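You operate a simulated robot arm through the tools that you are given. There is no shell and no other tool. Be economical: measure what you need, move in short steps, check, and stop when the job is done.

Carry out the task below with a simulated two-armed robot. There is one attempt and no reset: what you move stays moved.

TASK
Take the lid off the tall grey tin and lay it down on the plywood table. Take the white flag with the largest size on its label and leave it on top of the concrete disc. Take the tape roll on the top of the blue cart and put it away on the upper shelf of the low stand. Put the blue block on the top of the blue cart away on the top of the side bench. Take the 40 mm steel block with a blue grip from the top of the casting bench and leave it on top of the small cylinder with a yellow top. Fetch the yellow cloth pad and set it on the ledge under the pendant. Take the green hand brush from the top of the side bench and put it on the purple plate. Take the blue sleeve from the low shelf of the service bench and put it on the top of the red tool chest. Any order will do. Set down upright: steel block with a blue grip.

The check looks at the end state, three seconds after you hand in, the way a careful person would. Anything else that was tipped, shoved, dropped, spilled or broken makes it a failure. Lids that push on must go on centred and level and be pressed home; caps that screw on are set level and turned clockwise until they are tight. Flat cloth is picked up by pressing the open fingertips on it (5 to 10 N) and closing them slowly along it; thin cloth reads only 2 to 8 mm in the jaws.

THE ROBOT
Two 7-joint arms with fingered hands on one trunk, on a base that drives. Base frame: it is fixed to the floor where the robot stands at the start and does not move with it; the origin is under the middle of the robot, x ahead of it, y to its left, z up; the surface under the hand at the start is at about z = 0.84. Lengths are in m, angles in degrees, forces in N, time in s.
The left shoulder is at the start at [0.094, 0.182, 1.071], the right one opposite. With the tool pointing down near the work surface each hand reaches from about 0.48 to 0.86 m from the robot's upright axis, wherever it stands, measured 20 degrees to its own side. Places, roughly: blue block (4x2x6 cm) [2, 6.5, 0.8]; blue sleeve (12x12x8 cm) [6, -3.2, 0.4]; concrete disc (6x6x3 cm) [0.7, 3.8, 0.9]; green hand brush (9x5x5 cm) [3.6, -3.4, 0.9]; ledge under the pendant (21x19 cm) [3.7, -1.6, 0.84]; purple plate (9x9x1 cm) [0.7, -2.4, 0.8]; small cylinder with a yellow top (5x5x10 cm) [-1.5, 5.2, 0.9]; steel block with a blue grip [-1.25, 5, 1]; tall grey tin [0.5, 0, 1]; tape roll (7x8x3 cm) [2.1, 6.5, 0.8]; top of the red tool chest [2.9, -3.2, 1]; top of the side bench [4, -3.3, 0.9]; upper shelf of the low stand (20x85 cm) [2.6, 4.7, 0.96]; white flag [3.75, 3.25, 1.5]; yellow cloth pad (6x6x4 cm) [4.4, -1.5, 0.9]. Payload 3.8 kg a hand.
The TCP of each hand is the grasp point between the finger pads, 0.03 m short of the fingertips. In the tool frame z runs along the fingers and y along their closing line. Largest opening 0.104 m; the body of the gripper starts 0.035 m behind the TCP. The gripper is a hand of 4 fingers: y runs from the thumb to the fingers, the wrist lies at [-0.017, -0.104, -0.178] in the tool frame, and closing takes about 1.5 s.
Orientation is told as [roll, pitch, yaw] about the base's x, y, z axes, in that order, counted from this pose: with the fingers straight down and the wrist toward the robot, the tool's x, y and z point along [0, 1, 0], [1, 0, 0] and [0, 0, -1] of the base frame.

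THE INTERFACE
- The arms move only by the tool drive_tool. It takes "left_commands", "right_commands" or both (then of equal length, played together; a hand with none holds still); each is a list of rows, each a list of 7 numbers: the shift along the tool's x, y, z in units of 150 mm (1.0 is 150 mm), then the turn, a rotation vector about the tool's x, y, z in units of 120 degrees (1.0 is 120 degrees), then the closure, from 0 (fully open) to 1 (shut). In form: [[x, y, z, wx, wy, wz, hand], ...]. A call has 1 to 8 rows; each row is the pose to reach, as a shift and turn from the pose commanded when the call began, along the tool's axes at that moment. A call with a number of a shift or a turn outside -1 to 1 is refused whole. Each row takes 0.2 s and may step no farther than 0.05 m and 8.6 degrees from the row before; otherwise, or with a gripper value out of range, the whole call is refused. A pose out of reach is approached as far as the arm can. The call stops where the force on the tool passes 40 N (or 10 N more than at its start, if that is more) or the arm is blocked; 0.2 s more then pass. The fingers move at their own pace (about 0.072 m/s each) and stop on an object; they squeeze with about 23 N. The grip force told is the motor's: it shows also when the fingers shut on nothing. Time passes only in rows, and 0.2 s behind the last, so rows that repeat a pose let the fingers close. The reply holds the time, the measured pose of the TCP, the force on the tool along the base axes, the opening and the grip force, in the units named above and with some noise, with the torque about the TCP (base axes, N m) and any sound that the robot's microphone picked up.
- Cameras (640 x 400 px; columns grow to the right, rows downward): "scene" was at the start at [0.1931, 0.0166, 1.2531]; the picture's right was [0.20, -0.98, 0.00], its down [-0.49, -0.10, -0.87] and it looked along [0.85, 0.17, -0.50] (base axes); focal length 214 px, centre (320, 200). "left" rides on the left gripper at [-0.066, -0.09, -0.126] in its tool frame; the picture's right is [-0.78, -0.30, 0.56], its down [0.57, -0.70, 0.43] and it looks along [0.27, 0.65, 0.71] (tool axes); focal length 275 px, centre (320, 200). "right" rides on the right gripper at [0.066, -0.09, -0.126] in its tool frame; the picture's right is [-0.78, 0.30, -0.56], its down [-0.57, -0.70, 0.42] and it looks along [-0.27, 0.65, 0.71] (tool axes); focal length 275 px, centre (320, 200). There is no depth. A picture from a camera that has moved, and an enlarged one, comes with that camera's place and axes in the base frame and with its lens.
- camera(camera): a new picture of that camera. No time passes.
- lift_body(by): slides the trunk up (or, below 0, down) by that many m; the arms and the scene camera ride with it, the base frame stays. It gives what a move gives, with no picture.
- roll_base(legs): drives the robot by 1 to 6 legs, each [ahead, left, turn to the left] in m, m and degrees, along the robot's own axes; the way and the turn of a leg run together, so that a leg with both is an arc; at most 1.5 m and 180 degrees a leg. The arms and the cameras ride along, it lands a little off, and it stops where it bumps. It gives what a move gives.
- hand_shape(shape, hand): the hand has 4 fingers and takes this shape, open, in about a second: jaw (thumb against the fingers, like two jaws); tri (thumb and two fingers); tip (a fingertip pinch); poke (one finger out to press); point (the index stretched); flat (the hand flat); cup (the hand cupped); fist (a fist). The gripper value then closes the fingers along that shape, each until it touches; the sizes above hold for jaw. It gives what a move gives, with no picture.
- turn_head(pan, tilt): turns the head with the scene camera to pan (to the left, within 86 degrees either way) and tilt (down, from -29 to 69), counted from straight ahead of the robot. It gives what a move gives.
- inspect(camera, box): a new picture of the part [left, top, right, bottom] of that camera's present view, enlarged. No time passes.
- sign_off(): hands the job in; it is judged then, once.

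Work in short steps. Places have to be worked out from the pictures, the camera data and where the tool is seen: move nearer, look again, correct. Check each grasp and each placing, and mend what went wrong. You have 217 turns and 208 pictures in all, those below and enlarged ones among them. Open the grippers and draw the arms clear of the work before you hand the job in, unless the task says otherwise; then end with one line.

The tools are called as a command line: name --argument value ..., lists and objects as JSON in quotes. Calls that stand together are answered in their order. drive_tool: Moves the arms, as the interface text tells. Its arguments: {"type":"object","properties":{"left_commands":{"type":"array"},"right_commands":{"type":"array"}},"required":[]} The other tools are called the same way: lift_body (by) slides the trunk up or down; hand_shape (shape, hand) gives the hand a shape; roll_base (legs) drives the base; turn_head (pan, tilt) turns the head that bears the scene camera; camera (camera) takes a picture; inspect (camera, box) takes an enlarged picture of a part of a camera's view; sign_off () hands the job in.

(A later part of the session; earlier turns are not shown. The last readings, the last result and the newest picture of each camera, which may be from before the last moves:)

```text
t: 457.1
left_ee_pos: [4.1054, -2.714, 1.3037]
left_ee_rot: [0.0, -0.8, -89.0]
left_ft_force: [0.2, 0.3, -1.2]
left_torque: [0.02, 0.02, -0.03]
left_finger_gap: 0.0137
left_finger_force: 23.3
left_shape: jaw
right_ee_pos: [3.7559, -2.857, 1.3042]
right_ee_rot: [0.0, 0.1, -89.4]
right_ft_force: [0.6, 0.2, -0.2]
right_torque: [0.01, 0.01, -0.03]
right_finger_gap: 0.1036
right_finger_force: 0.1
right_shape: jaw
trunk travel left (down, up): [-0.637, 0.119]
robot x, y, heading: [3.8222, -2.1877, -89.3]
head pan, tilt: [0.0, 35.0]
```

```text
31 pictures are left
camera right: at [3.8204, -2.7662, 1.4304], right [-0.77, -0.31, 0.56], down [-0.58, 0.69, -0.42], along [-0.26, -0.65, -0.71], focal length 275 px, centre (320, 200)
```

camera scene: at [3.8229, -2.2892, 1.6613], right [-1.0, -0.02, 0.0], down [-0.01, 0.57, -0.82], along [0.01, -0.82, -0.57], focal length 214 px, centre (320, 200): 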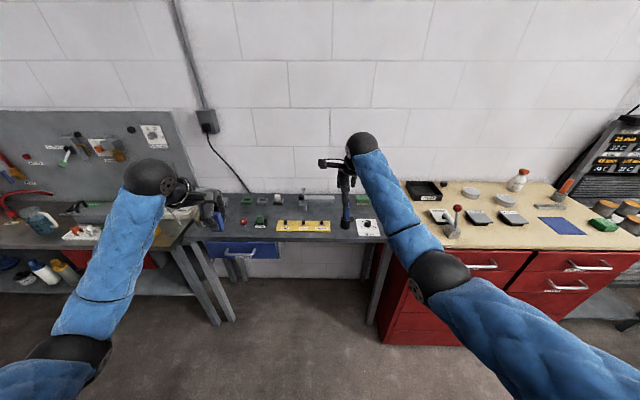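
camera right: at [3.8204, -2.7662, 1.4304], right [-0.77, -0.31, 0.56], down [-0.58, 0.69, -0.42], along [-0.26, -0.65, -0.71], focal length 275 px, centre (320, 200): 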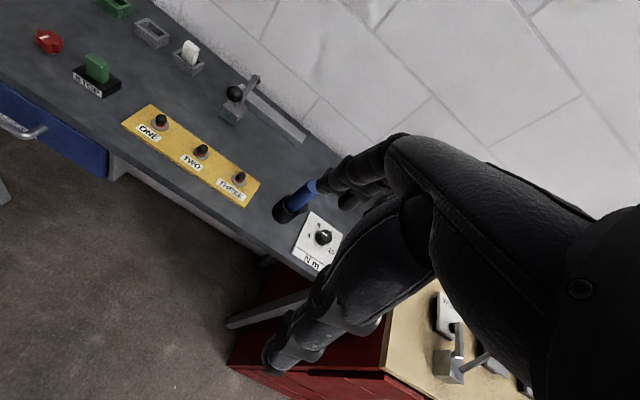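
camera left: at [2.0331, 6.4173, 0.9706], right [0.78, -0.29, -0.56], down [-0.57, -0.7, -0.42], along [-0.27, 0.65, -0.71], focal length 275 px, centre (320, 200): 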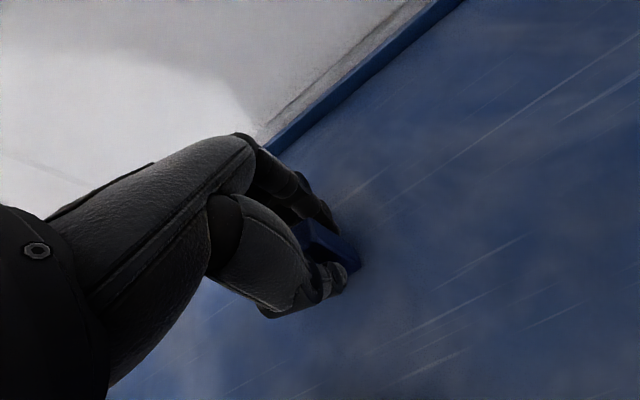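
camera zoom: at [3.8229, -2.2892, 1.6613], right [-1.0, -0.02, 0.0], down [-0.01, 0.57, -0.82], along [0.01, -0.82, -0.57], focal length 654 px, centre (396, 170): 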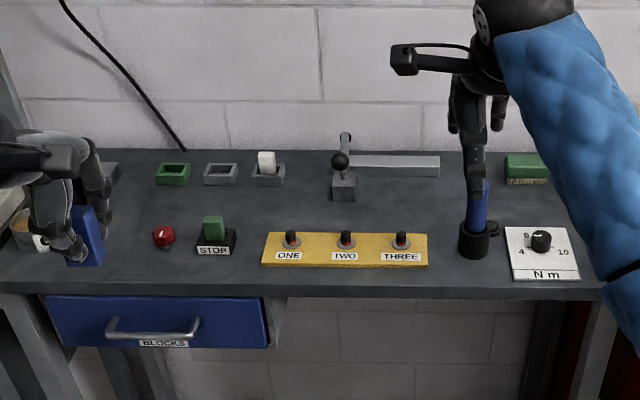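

The brush is at ≈(3.573, -3.375), and a free spot for the block is at ≈(4.04, -3.30). I drive 0.5 m closer and lower the trunk.

roll_base --legs '[[0.5, -0.02, -0.8]]'

lift_body --by -0.18

turn_head --pan 0 --tilt 48

camera --camera "scene"

```text
t: 460.1
left_ee_pos: [4.0765, -3.222, 1.3036]
left_ee_rot: [-0.1, -0.8, -90.3]
left_ft_force: [0.1, -0.3, -1.2]
left_torque: [0.05, 0.0, -0.01]
left_finger_gap: 0.0138
left_finger_force: 23.4
left_shape: jaw
right_ee_pos: [3.7239, -3.3575, 1.3053]
right_ee_rot: [0.1, 0.1, -90.6]
right_ft_force: [-0.5, -0.2, 0.5]
right_torque: [0.01, -0.01, 0.03]
right_finger_gap: 0.1038
right_finger_force: 0.1
right_shape: jaw
trunk travel left (down, up): [-0.637, 0.119]
robot x, y, heading: [3.8055, -2.69, -90.6]
head pan, tilt: [0.0, 35.0]
```

```text
t: 462.1
left_ee_pos: [4.076, -3.2221, 1.1258]
left_ee_rot: [-0.1, -0.8, -90.3]
left_ft_force: [-0.4, 0.1, -0.7]
left_torque: [-0.01, 0.0, -0.03]
left_finger_gap: 0.0137
left_finger_force: 23.0
left_shape: jaw
right_ee_pos: [3.7243, -3.3561, 1.1257]
right_ee_rot: [0.1, 0.0, -90.5]
right_ft_force: [0.2, -0.7, -0.6]
right_torque: [0.01, 0.0, 0.0]
right_finger_gap: 0.1037
right_finger_force: 0.1
right_shape: jaw
trunk travel left (down, up): [-0.457, 0.299]
robot x, y, heading: [3.8036, -2.6873, -90.3]
head pan, tilt: [0.0, 35.0]
```

```text
t: 462.8
left_ee_pos: [4.0776, -3.2219, 1.1244]
left_ee_rot: [-0.1, -0.7, -90.3]
left_ft_force: [-0.6, -0.6, -0.3]
left_torque: [-0.02, 0.0, -0.01]
left_finger_gap: 0.0138
left_finger_force: 23.1
left_shape: jaw
right_ee_pos: [3.7253, -3.3566, 1.1248]
right_ee_rot: [0.0, 0.1, -90.5]
right_ft_force: [0.5, 0.2, -0.3]
right_torque: [0.02, -0.02, -0.02]
right_finger_gap: 0.1038
right_finger_force: 0.1
right_shape: jaw
trunk travel left (down, up): [-0.457, 0.299]
robot x, y, heading: [3.8048, -2.6916, -90.1]
head pan, tilt: [0.0, 48.0]
```

```text
30 pictures are left
camera scene: at [3.8032, -2.7985, 1.4618], right [-1.0, 0.01, 0.0], down [0.0, 0.74, -0.67], along [0.0, -0.67, -0.74], focal length 214 px, centre (320, 200)
```

scene: 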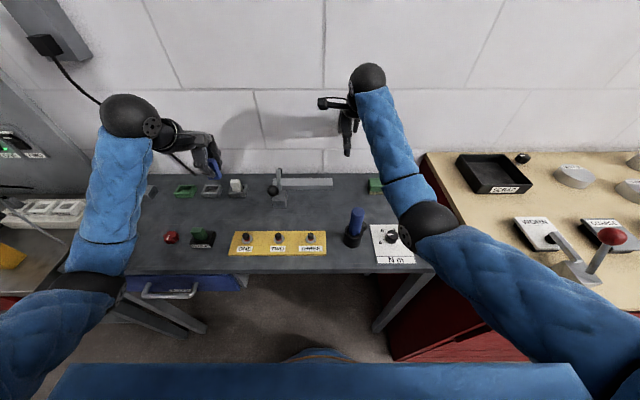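

Now I bring the block above (4.036, -3.293) and lower it; meanwhile the right hand moves over the brush at ≈(3.59, -3.36).

drive_tool --left_commands '[[-0.13, 0.24, 0, 0, 0, 0, 1], [-0.273, 0.473, 0.1, 0, 0, 0, 1], [-0.273, 0.473, 0.4, 0, 0, 0, 1], [-0.273, 0.473, 0.7, 0, 0, 0, 1], [-0.273, 0.473, 1, 0, 0, 0, 1]]' --right_commands '[[-0.3, 0, 0, 0, 0, 0, 0], [-0.6, 0, 0, 0, 0, 0, 0], [-0.9, 0.02, 0, 0, 0, 0, 0], [-0.9, 0.02, 0.1, 0, 0, 0, 0], [-0.9, 0.02, 0.2, 0, 0, 0, 0]]'

drive_tool --left_commands '[[0, 0, 0.1, 0, 0, 0, 1], [0, 0, 0.2, 0, 0, 0, 1], [0, 0, 0.27, 0, 0, 0, 1], [0, 0, 0.32, 0, 0, 0, 1], [0, 0, 0.32, 0, 0, 0, 1]]'

inspect --camera "scene" --box '[180, 150, 420, 280]'

```text
t: 464.0
left_ee_pos: [4.0355, -3.2956, 0.9765]
left_ee_rot: [-0.1, -0.9, -90.2]
left_ft_force: [-0.7, -0.6, -0.1]
left_torque: [0.0, 0.01, 0.0]
left_finger_gap: 0.0138
left_finger_force: 23.2
left_shape: jaw
right_ee_pos: [3.59, -3.3566, 1.0946]
right_ee_rot: [0.2, 0.1, -90.5]
right_ft_force: [0.1, -0.9, 0.2]
right_torque: [0.01, -0.03, 0.0]
right_finger_gap: 0.1035
right_finger_force: 0.1
right_shape: jaw
trunk travel left (down, up): [-0.457, 0.299]
robot x, y, heading: [3.8071, -2.6881, -90.1]
head pan, tilt: [0.0, 48.0]
```

```text
t: 465.1
left_ee_pos: [4.0336, -3.3017, 0.9403]
left_ee_rot: [-0.4, -2.4, -90.2]
left_ft_force: [-0.5, 5.0, 17.6]
left_torque: [0.1, 0.02, -0.03]
left_finger_gap: 0.0157
left_finger_force: 22.3
left_shape: jaw
right_ee_pos: [3.5896, -3.356, 1.0953]
right_ee_rot: [0.1, 0.1, -90.4]
right_ft_force: [0.2, -0.7, -0.4]
right_torque: [0.0, 0.0, -0.02]
right_finger_gap: 0.1037
right_finger_force: 0.0
right_shape: jaw
trunk travel left (down, up): [-0.457, 0.299]
robot x, y, heading: [3.8051, -2.6895, -90.1]
head pan, tilt: [0.0, 48.0]
stopped in row 5 (left hand): the force on the tool passed its limit at 42 N (the readings are from after the stop); the commanded pose is now the measured one
```

```text
2.67 times, centred on (300, 215) of scene
camera zoom: at [3.8028, -2.7978, 1.4617], right [-1.0, 0.01, 0.0], down [0.0, 0.74, -0.67], along [0.0, -0.67, -0.74], focal length 572 px, centre (373, 160)
```

zoom: 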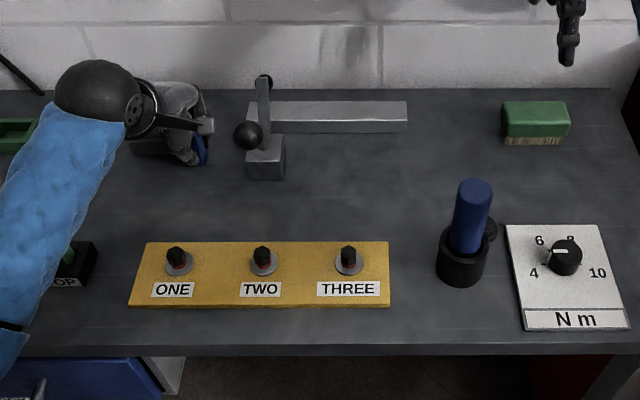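

Contact at TCP z=0.940, which may be the bench. I check with the left camera before releasing.

camera --camera "left"

```text
28 pictures are left
camera left: at [3.9705, -3.2061, 1.0613], right [-0.78, 0.28, -0.56], down [0.57, 0.68, -0.46], along [0.26, -0.68, -0.69], focal length 275 px, centre (320, 200)
```

left: 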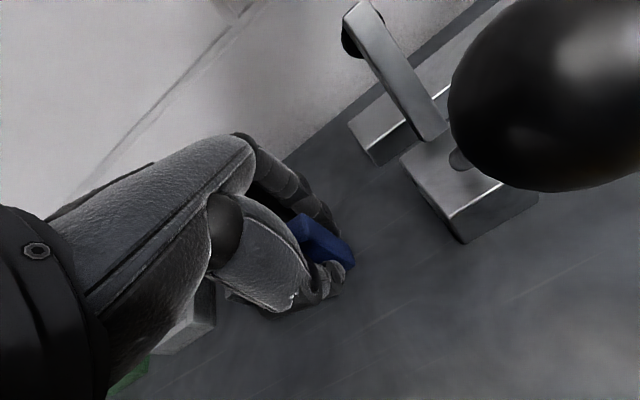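

The block is on the bench and clear. I ease up 2 mm, open moderately, and rise straight up.

drive_tool --left_commands '[[0, 0, -0.015, 0, 0, 0, 0.9], [0, 0, -0.015, 0, 0, 0, 0.75], [0, 0, -0.015, 0, 0, 0, 0.6], [0, 0, -0.015, 0, 0, 0, 0.5], [0, 0, -0.015, 0, 0, 0, 0.5], [0, 0, -0.25, 0, 0, 0, 0.5], [0, 0, -0.55, 0, 0, 0, 0.5], [0, 0, -0.85, 0, 0, 0, 0.5]]'

inspect --camera "scene" --box '[180, 150, 420, 280]'

camera --camera "right"

```text
t: 466.9
left_ee_pos: [4.0344, -3.2974, 1.063]
left_ee_rot: [-0.2, -1.9, -90.3]
left_ft_force: [-0.1, 0.3, -0.5]
left_torque: [0.0, 0.01, 0.02]
left_finger_gap: 0.0518
left_finger_force: 0.0
left_shape: jaw
right_ee_pos: [3.5899, -3.358, 1.0948]
right_ee_rot: [0.1, 0.0, -90.5]
right_ft_force: [-0.3, -1.3, 0.3]
right_torque: [-0.02, 0.0, -0.02]
right_finger_gap: 0.1038
right_finger_force: 0.0
right_shape: jaw
trunk travel left (down, up): [-0.457, 0.299]
robot x, y, heading: [3.8021, -2.6896, -90.3]
head pan, tilt: [0.0, 48.0]
```

```text
2.67 times, centred on (300, 215) of scene
camera zoom: at [3.8029, -2.7985, 1.4617], right [-1.0, 0.01, 0.0], down [0.0, 0.74, -0.67], along [0.0, -0.67, -0.74], focal length 572 px, centre (373, 160)
```

zoom: 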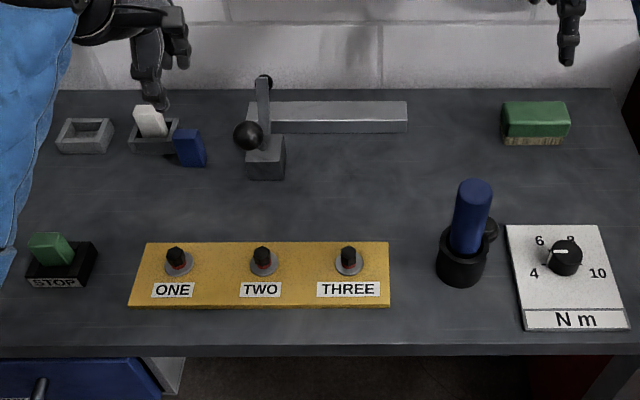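

```text
26 pictures are left
camera right: at [3.6559, -3.2682, 1.2208], right [-0.78, -0.29, 0.56], down [-0.57, 0.71, -0.42], along [-0.27, -0.65, -0.71], focal length 275 px, centre (320, 200)
```

right: 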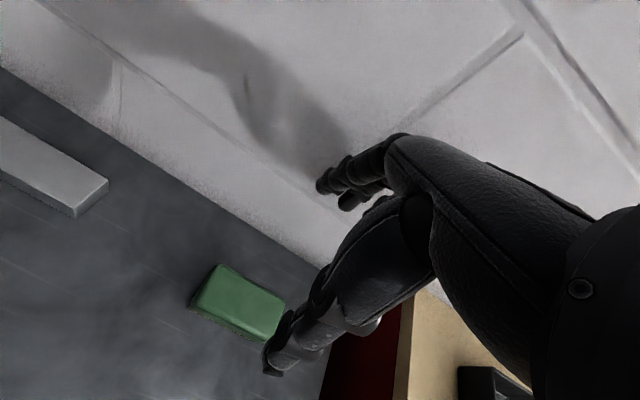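

The block stands on the side bench. The brush centre is (3.588, -3.344, top z≈0.945), so I descend the right hand and grasp it.

drive_tool --right_commands '[[0, -0.093, 0.2, 0, 0, 0, 0], [0, -0.093, 0.45, 0, 0, 0, 0], [0, -0.093, 0.7, 0, 0, 0, 0], [0, -0.093, 0.95, 0, 0, 0, 0], [0, -0.093, 1, 0, 0, 0, 0], [0, -0.093, 1, 0, 0, 0, 0]]'

drive_tool --right_commands '[[0, 0, 0.04, 0, 0, 0, 0], [0, 0, 0.04, 0, 0, 0, 0.4], [0, 0, 0.04, 0, 0, 0, 0.7], [0, 0, 0.04, 0, 0, 0, 1], [0, 0, 0.04, 0, 0, 0, 1], [0, 0, 0.04, 0, 0, 0, 1], [0, 0, 0.04, 0, 0, 0, 1]]'

drive_tool --right_commands '[[0, 0, -0.2, 0, 0, 0, 1], [0, 0, -0.5, 0, 0, 0, 1], [0, 0, -0.8, 0, 0, 0, 1], [0, 0, -1, 0, 0, 0, 1]]' --left_commands '[[0, 0, -0.2, 0, 0, 0, 0], [0, 0, -0.4, 0, 0, 0, 0], [0, 0, -0.6, 0, 0, 0, 0], [0, 0, -0.7, 0, 0, 0, 0]]'

camera --camera "scene"

```text
t: 468.3
left_ee_pos: [4.0337, -3.2975, 1.063]
left_ee_rot: [-0.2, -2.0, -90.3]
left_ft_force: [0.3, 0.6, -0.5]
left_torque: [0.05, 0.03, 0.02]
left_finger_gap: 0.0519
left_finger_force: 0.0
left_shape: jaw
right_ee_pos: [3.5889, -3.343, 0.9444]
right_ee_rot: [0.1, 0.1, -90.5]
right_ft_force: [0.6, 0.0, 1.0]
right_torque: [0.0, -0.01, 0.03]
right_finger_gap: 0.1037
right_finger_force: 0.0
right_shape: jaw
trunk travel left (down, up): [-0.457, 0.299]
robot x, y, heading: [3.808, -2.6934, -90.1]
head pan, tilt: [0.0, 48.0]
```

```text
t: 469.9
left_ee_pos: [4.0329, -3.2981, 1.0636]
left_ee_rot: [-0.1, -2.0, -90.3]
left_ft_force: [-0.5, -0.8, -0.3]
left_torque: [0.03, -0.01, 0.0]
left_finger_gap: 0.0518
left_finger_force: 0.0
left_shape: jaw
right_ee_pos: [3.5905, -3.3423, 0.9391]
right_ee_rot: [0.0, 0.1, -90.4]
right_ft_force: [0.6, -1.2, -0.8]
right_torque: [0.0, 0.0, -0.01]
right_finger_gap: 0.0397
right_finger_force: 22.7
right_shape: jaw
trunk travel left (down, up): [-0.457, 0.299]
robot x, y, heading: [3.8074, -2.6873, -90.4]
head pan, tilt: [0.0, 48.0]
```

```text
t: 470.9
left_ee_pos: [4.0362, -3.29, 1.167]
left_ee_rot: [-0.3, -2.1, -90.1]
left_ft_force: [0.2, 0.2, 0.7]
left_torque: [0.01, 0.03, 0.01]
left_finger_gap: 0.1037
left_finger_force: 0.1
left_shape: jaw
right_ee_pos: [3.5911, -3.3433, 1.0906]
right_ee_rot: [0.1, 0.0, -90.6]
right_ft_force: [-0.6, 0.1, 0.1]
right_torque: [-0.02, -0.03, -0.03]
right_finger_gap: 0.0393
right_finger_force: 22.8
right_shape: jaw
trunk travel left (down, up): [-0.457, 0.299]
robot x, y, heading: [3.8032, -2.6885, -90.3]
head pan, tilt: [0.0, 48.0]
```

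```text
25 pictures are left
camera scene: at [3.8032, -2.7982, 1.4617], right [-1.0, 0.01, 0.0], down [0.0, 0.74, -0.67], along [0.0, -0.67, -0.74], focal length 214 px, centre (320, 200)
```

scene: 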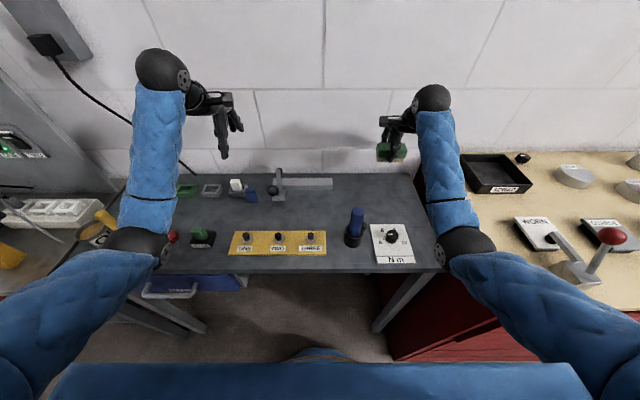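

The brush is held. I raise the trunk, back out, shift east to x≈4.5, and turn to face north toward the pad's bench.

lift_body --by 0.15

roll_base --legs '[[-0.3, 0, 0], [0, 0.65, 0], [0, 0, 90], [0, 0, 90]]'

turn_head --pan 0 --tilt 38

camera --camera "scene"

```text
t: 472.6
left_ee_pos: [4.036, -3.2919, 1.3187]
left_ee_rot: [-0.3, -2.0, -90.3]
left_ft_force: [0.6, -0.5, 0.3]
left_torque: [-0.03, 0.0, -0.02]
left_finger_gap: 0.1037
left_finger_force: 0.1
left_shape: jaw
right_ee_pos: [3.5895, -3.3424, 1.2387]
right_ee_rot: [0.2, 0.1, -90.4]
right_ft_force: [-0.3, 0.1, 0.3]
right_torque: [0.0, -0.02, 0.03]
right_finger_gap: 0.0395
right_finger_force: 22.7
right_shape: jaw
trunk travel left (down, up): [-0.607, 0.149]
robot x, y, heading: [3.8037, -2.6862, -90.1]
head pan, tilt: [0.0, 48.0]
```

```text
t: 485.5
left_ee_pos: [4.225, -1.79, 1.3184]
left_ee_rot: [-0.2, -2.1, 90.1]
left_ft_force: [0.2, -0.1, -0.2]
left_torque: [-0.01, 0.01, 0.01]
left_finger_gap: 0.1038
left_finger_force: 0.0
left_shape: jaw
right_ee_pos: [4.669, -1.7362, 1.239]
right_ee_rot: [0.0, 0.0, 90.0]
right_ft_force: [0.0, -0.3, -0.3]
right_torque: [0.0, 0.04, -0.02]
right_finger_gap: 0.0386
right_finger_force: 23.1
right_shape: jaw
trunk travel left (down, up): [-0.607, 0.149]
robot x, y, heading: [4.4596, -2.3896, 90.1]
head pan, tilt: [0.0, 48.0]
```

```text
t: 486.3
left_ee_pos: [4.2238, -1.7897, 1.3181]
left_ee_rot: [-0.2, -2.0, 90.1]
left_ft_force: [-0.9, 0.2, 0.0]
left_torque: [-0.05, -0.01, -0.02]
left_finger_gap: 0.1036
left_finger_force: 0.1
left_shape: jaw
right_ee_pos: [4.668, -1.7358, 1.239]
right_ee_rot: [0.1, 0.1, 89.9]
right_ft_force: [0.1, -0.1, -1.5]
right_torque: [-0.01, 0.04, -0.02]
right_finger_gap: 0.0387
right_finger_force: 23.1
right_shape: jaw
trunk travel left (down, up): [-0.607, 0.149]
robot x, y, heading: [4.4598, -2.3902, 89.9]
head pan, tilt: [0.0, 38.0]
```

```text
24 pictures are left
camera scene: at [4.4574, -2.2927, 1.6267], right [1.0, 0.0, 0.0], down [0.0, -0.62, -0.79], along [0.0, 0.79, -0.62], focal length 214 px, centre (320, 200)
```

scene: 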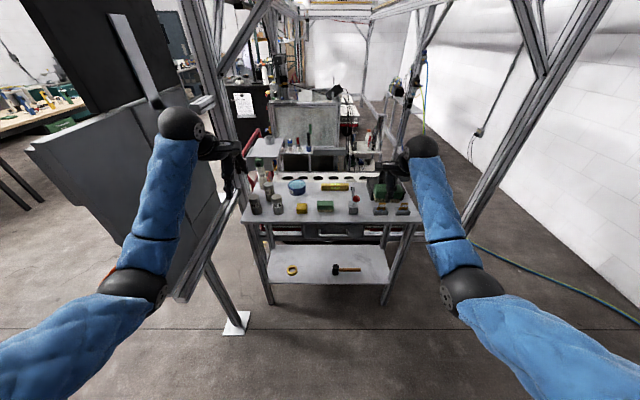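

inspect --camera "scene" --box '[230, 150, 420, 260]'

```text
3.37 times, centred on (325, 205) of scene
camera zoom: at [4.4574, -2.2927, 1.6267], right [1.0, 0.0, 0.0], down [0.0, -0.62, -0.79], along [0.0, 0.79, -0.62], focal length 722 px, centre (303, 183)
```

zoom: 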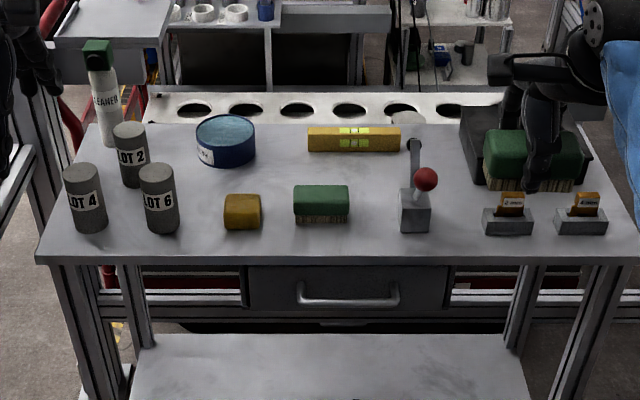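

The yellow pad is at ≈(4.363, -1.435), top z≈0.91. I drive 0.3 m forward and move the left hand above it.

roll_base --legs '[[0.3, 0, 0]]'

drive_tool --left_commands '[[-0.25, 0.09, 0.1, 0, 0, 0, 0], [-0.5, 0.18, 0.25, 0, 0, 0, 0], [-0.7, 0.26, 0.45, 0, 0, 0, 0], [-0.93, 0.35, 0.6, 0, 0, 0, 0], [-0.93, 0.35, 0.9, 0, 0, 0, 0], [-0.93, 0.35, 1, 0, 0, 0, 0]]'

drive_tool --left_commands '[[0, 0, 0.3, 0.018, 0, 0, 0], [0, 0, 0.6, 0.018, 0, 0, 0], [0, 0, 0.75, 0.018, 0, 0, 0], [0, 0, 0.75, 0.018, 0, 0, 0]]'

camera --camera "left"

```text
t: 488.3
left_ee_pos: [4.2321, -1.4872, 1.3184]
left_ee_rot: [-0.3, -2.1, 89.4]
left_ft_force: [-0.2, 0.5, -0.4]
left_torque: [0.0, 0.0, 0.0]
left_finger_gap: 0.1037
left_finger_force: 0.1
left_shape: jaw
right_ee_pos: [4.6776, -1.438, 1.2392]
right_ee_rot: [0.1, 0.1, 89.2]
right_ft_force: [0.0, -0.2, -1.7]
right_torque: [0.03, 0.03, -0.02]
right_finger_gap: 0.039
right_finger_force: 23.2
right_shape: jaw
trunk travel left (down, up): [-0.607, 0.149]
robot x, y, heading: [4.4628, -2.0914, 89.6]
head pan, tilt: [0.0, 38.0]
```

```text
t: 489.7
left_ee_pos: [4.3713, -1.4291, 1.1696]
left_ee_rot: [-0.2, -2.0, 89.6]
left_ft_force: [0.1, -0.3, -0.5]
left_torque: [-0.01, -0.03, 0.01]
left_finger_gap: 0.1038
left_finger_force: 0.0
left_shape: jaw
right_ee_pos: [4.6783, -1.4371, 1.2387]
right_ee_rot: [0.2, 0.0, 89.3]
right_ft_force: [0.1, 0.3, -0.8]
right_torque: [0.02, 0.01, 0.03]
right_finger_gap: 0.0387
right_finger_force: 23.3
right_shape: jaw
trunk travel left (down, up): [-0.607, 0.149]
robot x, y, heading: [4.4613, -2.0918, 89.2]
head pan, tilt: [0.0, 38.0]
```

```text
t: 490.7
left_ee_pos: [4.3732, -1.4265, 1.0585]
left_ee_rot: [-0.2, 0.1, 89.3]
left_ft_force: [-0.7, -0.2, 0.2]
left_torque: [0.02, -0.02, 0.01]
left_finger_gap: 0.1038
left_finger_force: 0.0
left_shape: jaw
right_ee_pos: [4.6779, -1.4378, 1.2394]
right_ee_rot: [0.2, 0.1, 89.2]
right_ft_force: [0.3, 0.1, -1.6]
right_torque: [0.02, -0.05, -0.01]
right_finger_gap: 0.0388
right_finger_force: 23.1
right_shape: jaw
trunk travel left (down, up): [-0.607, 0.149]
robot x, y, heading: [4.4606, -2.0899, 89.5]
head pan, tilt: [0.0, 38.0]
```

```text
22 pictures are left
camera left: at [4.4388, -1.5175, 1.1841], right [0.78, -0.31, -0.55], down [-0.58, -0.7, -0.43], along [-0.26, 0.65, -0.72], focal length 275 px, centre (320, 200)
```

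left: 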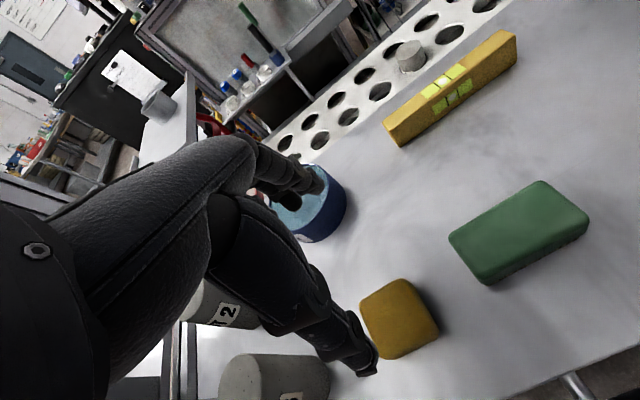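

Pad centre ≈(4.367, -1.449). I correct and go down to TCP ≈0.918, then close slowly.

drive_tool --left_commands '[[0.04, -0.15, 0.2, 0, 0, 0, 0], [0.04, -0.15, 0.45, 0, 0, 0, 0], [0.04, -0.15, 0.7, 0, 0, 0, 0], [0.04, -0.15, 0.85, 0, 0, 0, 0], [0.04, -0.15, 0.935, 0, 0, 0, 0], [0.04, -0.15, 0.935, 0, 0, 0, 0]]'

drive_tool --left_commands '[[0, 0, 0, 0, 0, 0, 0.25], [0, 0, 0, 0, 0, 0, 0.5], [0, 0, 0, 0, 0, 0, 0.75], [0, 0, 0, 0, 0, 0, 1], [0, 0, 0, 0, 0, 0, 1], [0, 0, 0, 0, 0, 0, 1]]'

drive_tool --left_commands '[[0, 0, -0.2, 0, 0, 0, 1], [0, 0, -0.5, 0, 0, 0, 1], [0, 0, -0.8, 0, 0, 0, 1], [0, 0, -1, 0, 0, 0, 1]]'

camera --camera "left"

```text
t: 492.1
left_ee_pos: [4.3594, -1.4637, 0.9296]
left_ee_rot: [-0.3, -0.1, 89.4]
left_ft_force: [0.0, -0.5, 7.5]
left_torque: [0.43, 0.07, -0.02]
left_finger_gap: 0.1036
left_finger_force: 0.0
left_shape: jaw
left hand out of reach, approached as far as the arm can: row 4, 5, 6
right_ee_pos: [4.6771, -1.439, 1.2391]
right_ee_rot: [0.1, 0.0, 89.2]
right_ft_force: [-0.1, 1.0, -1.0]
right_torque: [-0.01, -0.02, 0.0]
right_finger_gap: 0.0388
right_finger_force: 22.6
right_shape: jaw
trunk travel left (down, up): [-0.607, 0.149]
robot x, y, heading: [4.4592, -2.0932, 89.4]
head pan, tilt: [0.0, 38.0]
```

```text
t: 493.5
left_ee_pos: [4.3614, -1.4644, 0.9306]
left_ee_rot: [-0.3, -0.1, 89.4]
left_ft_force: [1.1, -1.7, 23.7]
left_torque: [-0.45, -0.2, 0.04]
left_finger_gap: 0.0509
left_finger_force: 23.2
left_shape: jaw
right_ee_pos: [4.678, -1.4402, 1.2413]
right_ee_rot: [0.1, -0.1, 89.2]
right_ft_force: [0.4, -0.6, -0.9]
right_torque: [0.01, -0.02, -0.02]
right_finger_gap: 0.0387
right_finger_force: 22.6
right_shape: jaw
trunk travel left (down, up): [-0.607, 0.149]
robot x, y, heading: [4.4605, -2.0901, 89.4]
head pan, tilt: [0.0, 38.0]
```

```text
t: 494.5
left_ee_pos: [4.3619, -1.4638, 1.0794]
left_ee_rot: [-0.1, 0.2, 89.4]
left_ft_force: [1.2, 0.0, -0.4]
left_torque: [0.0, 0.01, 0.0]
left_finger_gap: 0.0508
left_finger_force: 22.9
left_shape: jaw
right_ee_pos: [4.6773, -1.4371, 1.2404]
right_ee_rot: [0.1, 0.1, 89.2]
right_ft_force: [-0.1, -0.9, -1.3]
right_torque: [-0.03, -0.03, -0.01]
right_finger_gap: 0.0387
right_finger_force: 23.5
right_shape: jaw
trunk travel left (down, up): [-0.607, 0.149]
robot x, y, heading: [4.4601, -2.0916, 89.5]
head pan, tilt: [0.0, 38.0]
```

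```text
21 pictures are left
camera left: at [4.4278, -1.5535, 1.2054], right [0.78, -0.31, -0.55], down [-0.58, -0.7, -0.42], along [-0.26, 0.65, -0.72], focal length 275 px, centre (320, 200)
```

left: 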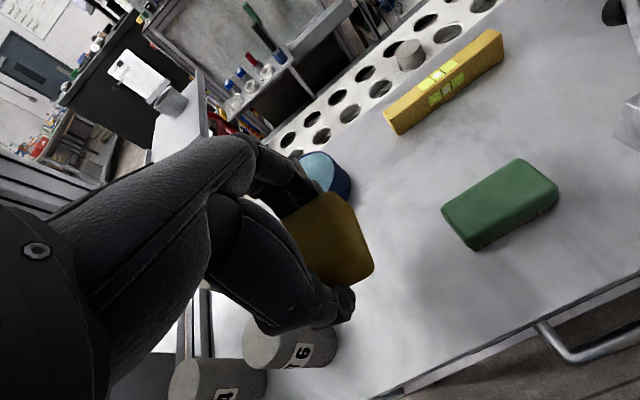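

The pad is held. I drive around to the ledge's west side: back up, turn west, go to x≈2.9, turn to face east, and shift to y≈-1.75.

roll_base --legs '[[-0.33, 0, 0], [0, 0, 90.5], [0.8, 0, 0], [0.72, 0, 0], [0, 0, -90], [0, 0, -90]]'

turn_head --pan 15 --tilt 35

camera --camera "scene"

```text
t: 515.7
left_ee_pos: [3.5493, -2.3286, 1.0792]
left_ee_rot: [-0.1, 0.2, 1.2]
left_ft_force: [-0.2, 0.4, 0.1]
left_torque: [0.0, 0.01, -0.01]
left_finger_gap: 0.05
left_finger_force: 22.9
left_shape: jaw
right_ee_pos: [3.5838, -2.6409, 1.2385]
right_ee_rot: [0.2, 0.1, 0.9]
right_ft_force: [0.7, -0.5, 0.0]
right_torque: [0.02, 0.01, 0.02]
right_finger_gap: 0.0377
right_finger_force: 23.1
right_shape: jaw
trunk travel left (down, up): [-0.607, 0.149]
robot x, y, heading: [2.9286, -2.4451, 1.0]
head pan, tilt: [0.0, 38.0]
```

```text
t: 516.5
left_ee_pos: [3.5494, -2.3287, 1.0794]
left_ee_rot: [-0.1, 0.2, 1.1]
left_ft_force: [-0.1, -0.1, -0.7]
left_torque: [0.03, 0.03, -0.02]
left_finger_gap: 0.0498
left_finger_force: 23.1
left_shape: jaw
right_ee_pos: [3.5829, -2.6411, 1.2383]
right_ee_rot: [0.1, 0.1, 0.9]
right_ft_force: [0.1, -1.3, -1.6]
right_torque: [0.01, -0.01, -0.02]
right_finger_gap: 0.0377
right_finger_force: 23.5
right_shape: jaw
trunk travel left (down, up): [-0.607, 0.149]
robot x, y, heading: [2.9244, -2.4413, 1.0]
head pan, tilt: [15.0, 35.0]
```

```text
20 pictures are left
camera scene: at [3.0218, -2.4205, 1.6313], right [0.28, -0.96, 0.0], down [-0.55, -0.16, -0.82], along [0.79, 0.23, -0.57], focal length 214 px, centre (320, 200)
```

scene: 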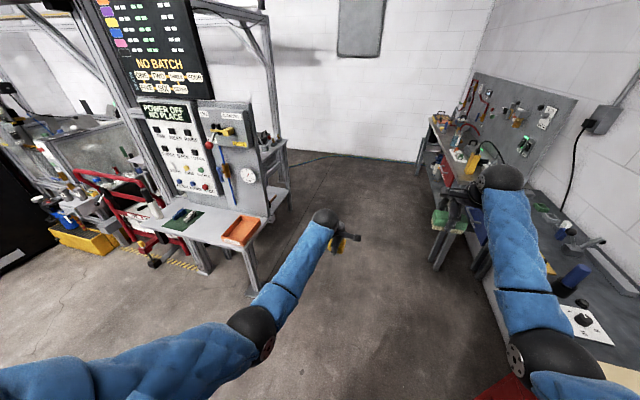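

The free spot between mat and tray is ≈(3.67, -1.61). I strafe left 0.72 m and forward 0.1 m, then look with the left camera.

roll_base --legs '[[0, 0.4, -1.0], [0.1, 0.32, 0]]'

inspect --camera "scene" --box '[200, 120, 440, 300]'

```text
t: 520.8
left_ee_pos: [3.6537, -1.6296, 1.0798]
left_ee_rot: [-0.4, 0.2, -0.8]
left_ft_force: [0.1, 0.6, -0.3]
left_torque: [0.01, 0.01, 0.01]
left_finger_gap: 0.0495
left_finger_force: 23.3
left_shape: jaw
right_ee_pos: [3.678, -1.9459, 1.2381]
right_ee_rot: [0.1, 0.2, -1.1]
right_ft_force: [-0.5, 0.2, -0.9]
right_torque: [-0.02, 0.01, -0.01]
right_finger_gap: 0.0378
right_finger_force: 22.8
right_shape: jaw
trunk travel left (down, up): [-0.607, 0.149]
robot x, y, heading: [3.0276, -1.7246, -0.8]
head pan, tilt: [15.0, 35.0]
```

```text
2.22 times, centred on (320, 210) of scene
camera zoom: at [3.1231, -1.7045, 1.6313], right [0.25, -0.97, 0.0], down [-0.56, -0.14, -0.82], along [0.79, 0.2, -0.57], focal length 477 px, centre (320, 178)
```

zoom: 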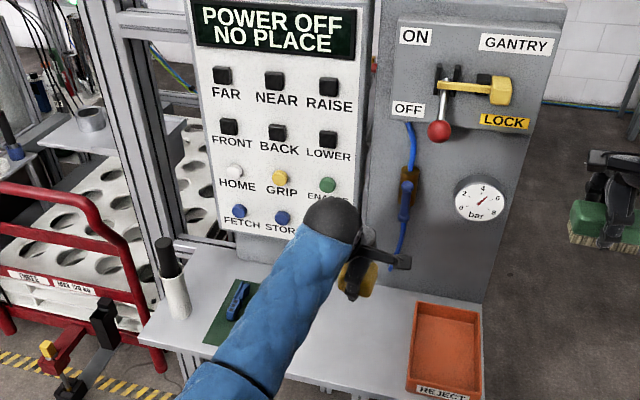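

The spot below is clear. I move 3 cm forward, lower the pad in steps, watching the force and keeping clear of the panel.

drive_tool --left_commands '[[0.02, 0.1, 0.1, 0, 0, 0, 1], [0.04, 0.2, 0.3, 0, 0, 0, 1], [0.04, 0.2, 0.6, 0, 0, 0, 1], [0.04, 0.2, 0.9, 0, 0, 0, 1], [0.04, 0.2, 1, 0, 0, 0, 1]]'

drive_tool --left_commands '[[0, 0, 0.08, 0, 0, 0, 1], [0, 0, 0.16, 0, 0, 0, 1], [0, 0, 0.22, 0, 0, 0, 1], [0, 0, 0.27, 0, 0, 0, 1], [0, 0, 0.31, 0, 0, 0, 1]]'

```text
t: 522.0
left_ee_pos: [3.6612, -1.6245, 0.9443]
left_ee_rot: [-0.3, 0.2, -0.8]
left_ft_force: [-1.3, -0.6, -0.1]
left_torque: [0.04, 0.02, -0.01]
left_finger_gap: 0.0499
left_finger_force: 22.6
left_shape: jaw
left hand out of reach, approached as far as the arm can: row 4, 5
right_ee_pos: [3.6765, -1.9451, 1.2389]
right_ee_rot: [0.1, 0.0, -1.1]
right_ft_force: [-0.3, 0.5, -1.2]
right_torque: [0.0, 0.02, 0.02]
right_finger_gap: 0.0378
right_finger_force: 22.9
right_shape: jaw
trunk travel left (down, up): [-0.607, 0.149]
robot x, y, heading: [3.0235, -1.7272, -0.9]
head pan, tilt: [15.0, 35.0]
```

```text
t: 523.2
left_ee_pos: [3.6495, -1.6226, 0.9216]
left_ee_rot: [-0.2, 0.3, -0.8]
left_ft_force: [-0.1, -0.4, -0.9]
left_torque: [0.01, -0.03, 0.0]
left_finger_gap: 0.0495
left_finger_force: 23.1
left_shape: jaw
left hand out of reach, approached as far as the arm can: row 1, 2, 3, 4, 5
right_ee_pos: [3.6769, -1.9468, 1.2387]
right_ee_rot: [0.2, 0.1, -0.9]
right_ft_force: [-0.3, -0.9, -0.5]
right_torque: [0.04, 0.01, 0.02]
right_finger_gap: 0.0378
right_finger_force: 22.8
right_shape: jaw
trunk travel left (down, up): [-0.607, 0.149]
robot x, y, heading: [3.0247, -1.7273, -0.5]
head pan, tilt: [15.0, 35.0]
```

The arm is at its reach limit with the trunk this high. I raise the hand 9 cm, then lower the trunk by the same amount.

drive_tool --left_commands '[[0, 0, -0.1, 0, 0, 0, 1], [0, 0, -0.35, 0, 0, 0, 1], [0, 0, -0.6, 0, 0, 0, 1], [0, 0, -0.6, 0, 0, 0, 1]]'

lift_body --by -0.1

inspect --camera "scene" --box '[260, 160, 400, 290]'

```text
t: 524.2
left_ee_pos: [3.6499, -1.6258, 1.0129]
left_ee_rot: [-0.4, 0.2, -0.8]
left_ft_force: [-0.3, 0.0, -0.8]
left_torque: [0.02, 0.0, 0.01]
left_finger_gap: 0.0498
left_finger_force: 22.9
left_shape: jaw
right_ee_pos: [3.6771, -1.9454, 1.2394]
right_ee_rot: [0.0, 0.1, -1.0]
right_ft_force: [-0.4, 0.5, -1.6]
right_torque: [0.05, 0.0, 0.0]
right_finger_gap: 0.0378
right_finger_force: 23.2
right_shape: jaw
trunk travel left (down, up): [-0.607, 0.149]
robot x, y, heading: [3.0249, -1.727, -0.4]
head pan, tilt: [15.0, 35.0]
```

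```text
t: 525.5
left_ee_pos: [3.6489, -1.6239, 0.9129]
left_ee_rot: [-0.3, 0.3, -0.8]
left_ft_force: [-0.8, 0.0, -0.4]
left_torque: [0.0, 0.02, -0.05]
left_finger_gap: 0.0496
left_finger_force: 23.0
left_shape: jaw
right_ee_pos: [3.6757, -1.9456, 1.1388]
right_ee_rot: [0.1, 0.1, -1.0]
right_ft_force: [0.5, 0.1, -0.7]
right_torque: [-0.03, -0.01, 0.01]
right_finger_gap: 0.0377
right_finger_force: 22.9
right_shape: jaw
trunk travel left (down, up): [-0.507, 0.249]
robot x, y, heading: [3.0269, -1.7249, -0.5]
head pan, tilt: [15.0, 35.0]
```

```text
3.08 times, centred on (330, 225) of scene
camera zoom: at [3.1305, -1.7051, 1.5311], right [0.25, -0.97, 0.0], down [-0.56, -0.14, -0.82], along [0.79, 0.2, -0.57], focal length 660 px, centre (289, 123)
```

zoom: 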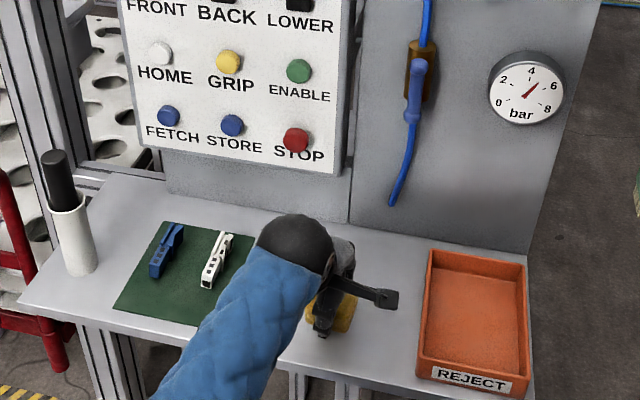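

Clear view. I move 3.5 cm forward and lower to contact.

drive_tool --left_commands '[[0, 0.12, 0, 0, 0, 0, 1], [0, 0.23, 0, 0, 0, 0, 1], [0, 0.23, 0.07, 0, 0, 0, 1], [0, 0.23, 0.14, 0, 0, 0, 1], [0, 0.23, 0.19, 0, 0, 0, 1], [0, 0.23, 0.24, 0, 0, 0, 1], [0, 0.23, 0.24, 0, 0, 0, 1]]'

```text
t: 527.1
left_ee_pos: [3.6835, -1.6234, 0.8765]
left_ee_rot: [-0.1, 0.2, -0.9]
left_ft_force: [-0.8, -0.1, -0.5]
left_torque: [-0.02, -0.02, 0.0]
left_finger_gap: 0.0495
left_finger_force: 22.6
left_shape: jaw
right_ee_pos: [3.6776, -1.9455, 1.1392]
right_ee_rot: [0.1, 0.1, -1.0]
right_ft_force: [0.3, 0.5, -1.1]
right_torque: [0.0, 0.0, 0.0]
right_finger_gap: 0.0376
right_finger_force: 23.1
right_shape: jaw
trunk travel left (down, up): [-0.507, 0.249]
robot x, y, heading: [3.0227, -1.7229, -0.7]
head pan, tilt: [15.0, 35.0]
```

No contact yet at z=0.8765, so I lower a little more in 2 mm steps.

drive_tool --left_commands '[[0, 0, 0.02, 0, 0, 0, 1], [0, 0, 0.04, 0, 0, 0, 1], [0, 0, 0.055, 0, 0, 0, 1], [0, 0, 0.055, 0, 0, 0, 1]]'

```text
t: 528.1
left_ee_pos: [3.6846, -1.6237, 0.8708]
left_ee_rot: [-0.3, -0.1, -0.8]
left_ft_force: [-1.7, -0.2, 14.9]
left_torque: [-0.02, 0.39, 0.04]
left_finger_gap: 0.0496
left_finger_force: 23.3
left_shape: jaw
right_ee_pos: [3.676, -1.9458, 1.1394]
right_ee_rot: [0.1, 0.1, -1.1]
right_ft_force: [0.0, -0.9, -1.6]
right_torque: [0.0, 0.05, -0.02]
right_finger_gap: 0.038
right_finger_force: 23.0
right_shape: jaw
trunk travel left (down, up): [-0.507, 0.249]
robot x, y, heading: [3.0258, -1.7239, -0.8]
head pan, tilt: [15.0, 35.0]
```

Contact at 15 N. I ease up 2 mm, open, and rise straight up.

drive_tool --left_commands '[[0, 0, -0.015, 0, 0, 0, 0.6], [0, 0, -0.015, 0, 0, 0, 0.4], [0, 0, -0.015, 0, 0, 0, 0.25], [0, 0, -0.015, 0, 0, 0, 0.25], [0, 0, -0.2, 0, 0, 0, 0.25], [0, -0.1, -0.5, 0, 0, 0, 0.25], [0, -0.2, -0.8, 0, 0, 0, 0.25], [0, -0.3, -1, 0, 0, 0, 0.25]]'

inspect --camera "scene" --box '[260, 160, 400, 290]'

```text
t: 529.9
left_ee_pos: [3.6381, -1.6237, 1.0169]
left_ee_rot: [-0.2, 0.2, -0.8]
left_ft_force: [-0.1, -0.5, -0.6]
left_torque: [0.0, 0.01, -0.02]
left_finger_gap: 0.0776
left_finger_force: 0.2
left_shape: jaw
right_ee_pos: [3.6757, -1.9453, 1.1385]
right_ee_rot: [0.1, 0.0, -0.9]
right_ft_force: [-0.4, -0.2, -0.4]
right_torque: [-0.01, 0.0, -0.01]
right_finger_gap: 0.0381
right_finger_force: 22.9
right_shape: jaw
trunk travel left (down, up): [-0.507, 0.249]
robot x, y, heading: [3.0245, -1.7256, -0.7]
head pan, tilt: [15.0, 35.0]
```

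```text
3.08 times, centred on (330, 225) of scene
camera zoom: at [3.1299, -1.7052, 1.5311], right [0.25, -0.97, 0.0], down [-0.56, -0.14, -0.82], along [0.79, 0.2, -0.57], focal length 660 px, centre (289, 123)
```

zoom: 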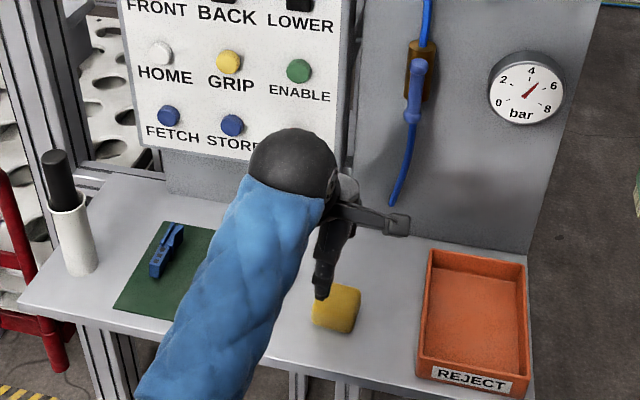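

The pad is on the ledge. Next is the blue sleeve: I raise the trunk, back off, face south and travel east along y≈-2.2 to x≈5.95.

lift_body --by 0.2

roll_base --legs '[[-0.35, 0, 0.7], [0, -0.5, 0], [0, 0, -90], [0, 1.1, 0], [0, 1.1, 0], [0, 1.05, 0]]'

turn_head --pan 0 --tilt 45

camera --camera "scene"

```text
t: 532.1
left_ee_pos: [3.6402, -1.6225, 1.2167]
left_ee_rot: [-0.3, 0.2, -0.8]
left_ft_force: [-0.7, 0.6, 0.1]
left_torque: [-0.02, -0.01, 0.01]
left_finger_gap: 0.0777
left_finger_force: 0.1
left_shape: jaw
right_ee_pos: [3.678, -1.9451, 1.3383]
right_ee_rot: [0.1, 0.2, -1.1]
right_ft_force: [0.3, -0.4, -2.0]
right_torque: [-0.01, -0.03, 0.03]
right_finger_gap: 0.0378
right_finger_force: 23.0
right_shape: jaw
trunk travel left (down, up): [-0.707, 0.049]
robot x, y, heading: [3.0276, -1.7233, -0.7]
head pan, tilt: [15.0, 35.0]
```

```text
t: 556.2
left_ee_pos: [6.0477, -2.8437, 1.2171]
left_ee_rot: [-0.2, 0.2, -90.6]
left_ft_force: [0.4, 0.3, 0.0]
left_torque: [-0.01, 0.0, -0.03]
left_finger_gap: 0.0781
left_finger_force: 0.1
left_shape: jaw
right_ee_pos: [5.7244, -2.8823, 1.3401]
right_ee_rot: [0.2, 0.1, -91.0]
right_ft_force: [0.7, -0.6, -0.5]
right_torque: [0.0, 0.01, -0.02]
right_finger_gap: 0.0376
right_finger_force: 22.7
right_shape: jaw
trunk travel left (down, up): [-0.707, 0.049]
robot x, y, heading: [5.9449, -2.2311, -90.6]
head pan, tilt: [15.0, 35.0]
```

```text
t: 557.0
left_ee_pos: [6.0471, -2.8463, 1.218]
left_ee_rot: [-0.2, 0.1, -90.6]
left_ft_force: [0.0, -0.2, 0.2]
left_torque: [0.01, -0.02, -0.04]
left_finger_gap: 0.0778
left_finger_force: 0.1
left_shape: jaw
right_ee_pos: [5.7244, -2.8828, 1.3398]
right_ee_rot: [0.1, 0.0, -90.9]
right_ft_force: [1.9, -0.1, -0.7]
right_torque: [0.01, -0.02, -0.01]
right_finger_gap: 0.0376
right_finger_force: 22.9
right_shape: jaw
trunk travel left (down, up): [-0.707, 0.049]
robot x, y, heading: [5.9447, -2.2315, -90.6]
head pan, tilt: [0.0, 45.0]
```

```text
16 pictures are left
camera scene: at [5.9406, -2.3238, 1.7165], right [-1.0, 0.01, 0.0], down [0.01, 0.71, -0.71], along [-0.01, -0.71, -0.71], focal length 214 px, centre (320, 200)
```

scene: 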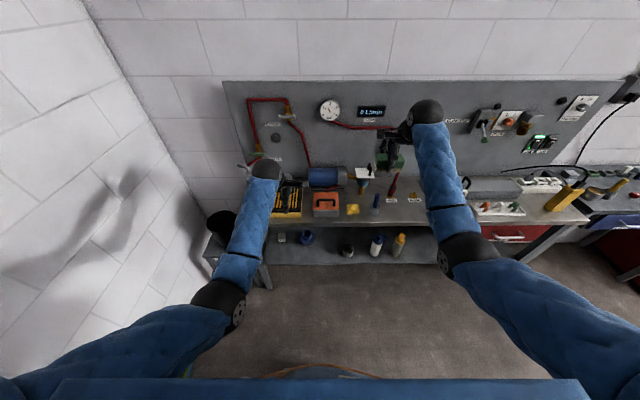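

inspect --camera "scene" --box '[260, 190, 420, 280]'

```text
4.00 times, centred on (340, 235) of scene
camera zoom: at [5.9406, -2.3238, 1.7165], right [-1.0, 0.01, 0.0], down [0.01, 0.71, -0.71], along [-0.01, -0.71, -0.71], focal length 858 px, centre (240, 60)
```

zoom: 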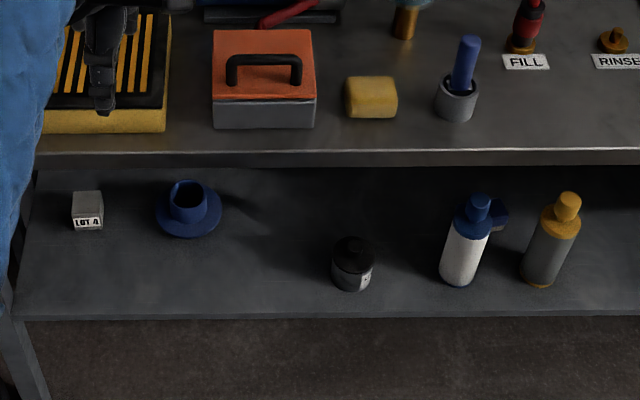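

The sleeve is a flanged tube at ≈(6.022, -3.25), tube top z≈0.46, about 0.24 m inside under the bench top. First I tuck the right hand (brush) up and back to the right, and turn the left hand to point forward with 45° pitch.

drive_tool --right_commands '[[-0.15, -0.18, -0.16, 0, 0, 0, 1], [-0.3, -0.36, -0.32, 0, 0, 0, 1], [-0.45, -0.54, -0.48, 0, 0, 0, 1], [-0.6, -0.72, -0.64, 0, 0, 0, 1], [-0.75, -0.9, -0.8, 0, 0, 0, 1]]' --left_commands '[[0, 0, 0, -0.04, 0.04, 0.04, 0], [0, 0, 0, -0.08, 0.08, 0.08, 0], [0, 0, 0, -0.12, 0.12, 0.12, 0], [0, 0, 0, -0.16, 0.16, 0.16, 0], [0, 0, 0, -0.2, 0.2, 0.2, 0]]'

drive_tool --right_commands '[[-0.15, -0.18, -0.16, 0, 0, 0, 1], [-0.3, -0.36, -0.32, 0, 0, 0, 1], [-0.45, -0.54, -0.48, 0, 0, 0, 1], [-0.6, -0.72, -0.64, 0, 0, 0, 1], [-0.75, -0.9, -0.8, 0, 0, 0, 1]]' --left_commands '[[0, 0, 0, -0.04, 0.04, 0.04, 0], [0, 0, 0, -0.08, 0.08, 0.08, 0], [0, 0, 0, -0.12, 0.12, 0.12, 0], [0, 0, 0, -0.16, 0.16, 0.16, 0], [0, 0, 0, -0.2, 0.2, 0.2, 0]]'

drive_tool --right_commands '[[-0.15, -0.18, -0.16, 0, 0, 0, 1], [-0.3, -0.36, -0.32, 0, 0, 0, 1], [-0.45, -0.54, -0.48, 0, 0, 0, 1], [-0.6, -0.72, -0.64, 0, 0, 0, 1], [-0.75, -0.9, -0.8, 0, 0, 0, 1]]' --left_commands '[[0, 0, 0, -0.04, 0.04, 0.04, 0], [0, 0, 0, -0.08, 0.08, 0.08, 0], [0, 0, 0, -0.12, 0.12, 0.12, 0], [0, 0, 0, -0.15, 0.15, 0.15, 0], [0, 0, 0, -0.177, 0.177, 0.177, 0]]'

drive_tool --left_commands '[[0, 0, 0, 0, -0.07, 0, 0], [0, 0, 0, 0, -0.14, 0, 0], [0, 0, 0, 0, -0.21, 0, 0], [0, 0, 0, 0, -0.28, 0, 0], [0, 0, 0, 0, -0.35, 0, 0], [0, 0, 0, 0, -0.375, 0, 0]]'

```text
t: 558.2
left_ee_pos: [6.0435, -2.8413, 1.2197]
left_ee_rot: [29.3, -17.5, -120.1]
left_ft_force: [-0.3, 0.2, -0.9]
left_torque: [-0.04, 0.0, 0.01]
left_finger_gap: 0.1036
left_finger_force: 0.1
left_shape: jaw
right_ee_pos: [5.6107, -2.7411, 1.4589]
right_ee_rot: [0.1, -0.1, -90.8]
right_ft_force: [-0.3, 0.0, -1.6]
right_torque: [-0.02, 0.0, 0.01]
right_finger_gap: 0.0374
right_finger_force: 23.0
right_shape: jaw
trunk travel left (down, up): [-0.707, 0.049]
robot x, y, heading: [5.9435, -2.2343, -90.4]
head pan, tilt: [0.0, 45.0]
```

```text
t: 559.4
left_ee_pos: [6.0476, -2.8425, 1.2179]
left_ee_rot: [64.4, -16.5, -155.2]
left_ft_force: [-0.7, -0.1, 0.6]
left_torque: [-0.02, 0.0, 0.0]
left_finger_gap: 0.1036
left_finger_force: 0.1
left_shape: jaw
right_ee_pos: [5.501, -2.606, 1.5807]
right_ee_rot: [0.2, 0.0, -90.8]
right_ft_force: [-0.4, 0.0, -0.6]
right_torque: [-0.03, 0.01, 0.03]
right_finger_gap: 0.0375
right_finger_force: 22.7
right_shape: jaw
trunk travel left (down, up): [-0.707, 0.049]
robot x, y, heading: [5.9417, -2.2296, -90.8]
head pan, tilt: [0.0, 45.0]
```

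```text
t: 560.8
left_ee_pos: [6.0472, -2.8435, 1.218]
left_ee_rot: [89.9, -0.2, 179.4]
left_ft_force: [0.0, 0.1, -0.6]
left_torque: [-0.03, -0.01, 0.0]
left_finger_gap: 0.1037
left_finger_force: 0.0
left_shape: jaw
right_ee_pos: [5.4008, -2.5335, 1.6422]
right_ee_rot: [2.1, 8.4, -88.1]
right_ft_force: [-0.8, -0.5, -1.5]
right_torque: [-0.01, 0.0, 0.03]
right_finger_gap: 0.0375
right_finger_force: 23.5
right_shape: jaw
right hand out of reach, approached as far as the arm can: row 4, 5
trunk travel left (down, up): [-0.707, 0.049]
robot x, y, heading: [5.9423, -2.2308, -90.6]
head pan, tilt: [0.0, 45.0]
stopped in row 5 (right hand): the arm was blocked; the commanded pose is now the measured one
```

```text
t: 562.2
left_ee_pos: [6.0486, -2.8444, 1.2185]
left_ee_rot: [44.7, -0.3, 179.4]
left_ft_force: [-0.4, 0.3, -0.8]
left_torque: [0.0, 0.0, 0.01]
left_finger_gap: 0.1038
left_finger_force: 0.0
left_shape: jaw
right_ee_pos: [5.4006, -2.5341, 1.6423]
right_ee_rot: [2.1, 8.5, -88.3]
right_ft_force: [-0.2, 0.2, -0.9]
right_torque: [0.02, 0.02, 0.01]
right_finger_gap: 0.0374
right_finger_force: 23.4
right_shape: jaw
trunk travel left (down, up): [-0.707, 0.049]
robot x, y, heading: [5.9453, -2.2331, -90.5]
head pan, tilt: [0.0, 45.0]
```

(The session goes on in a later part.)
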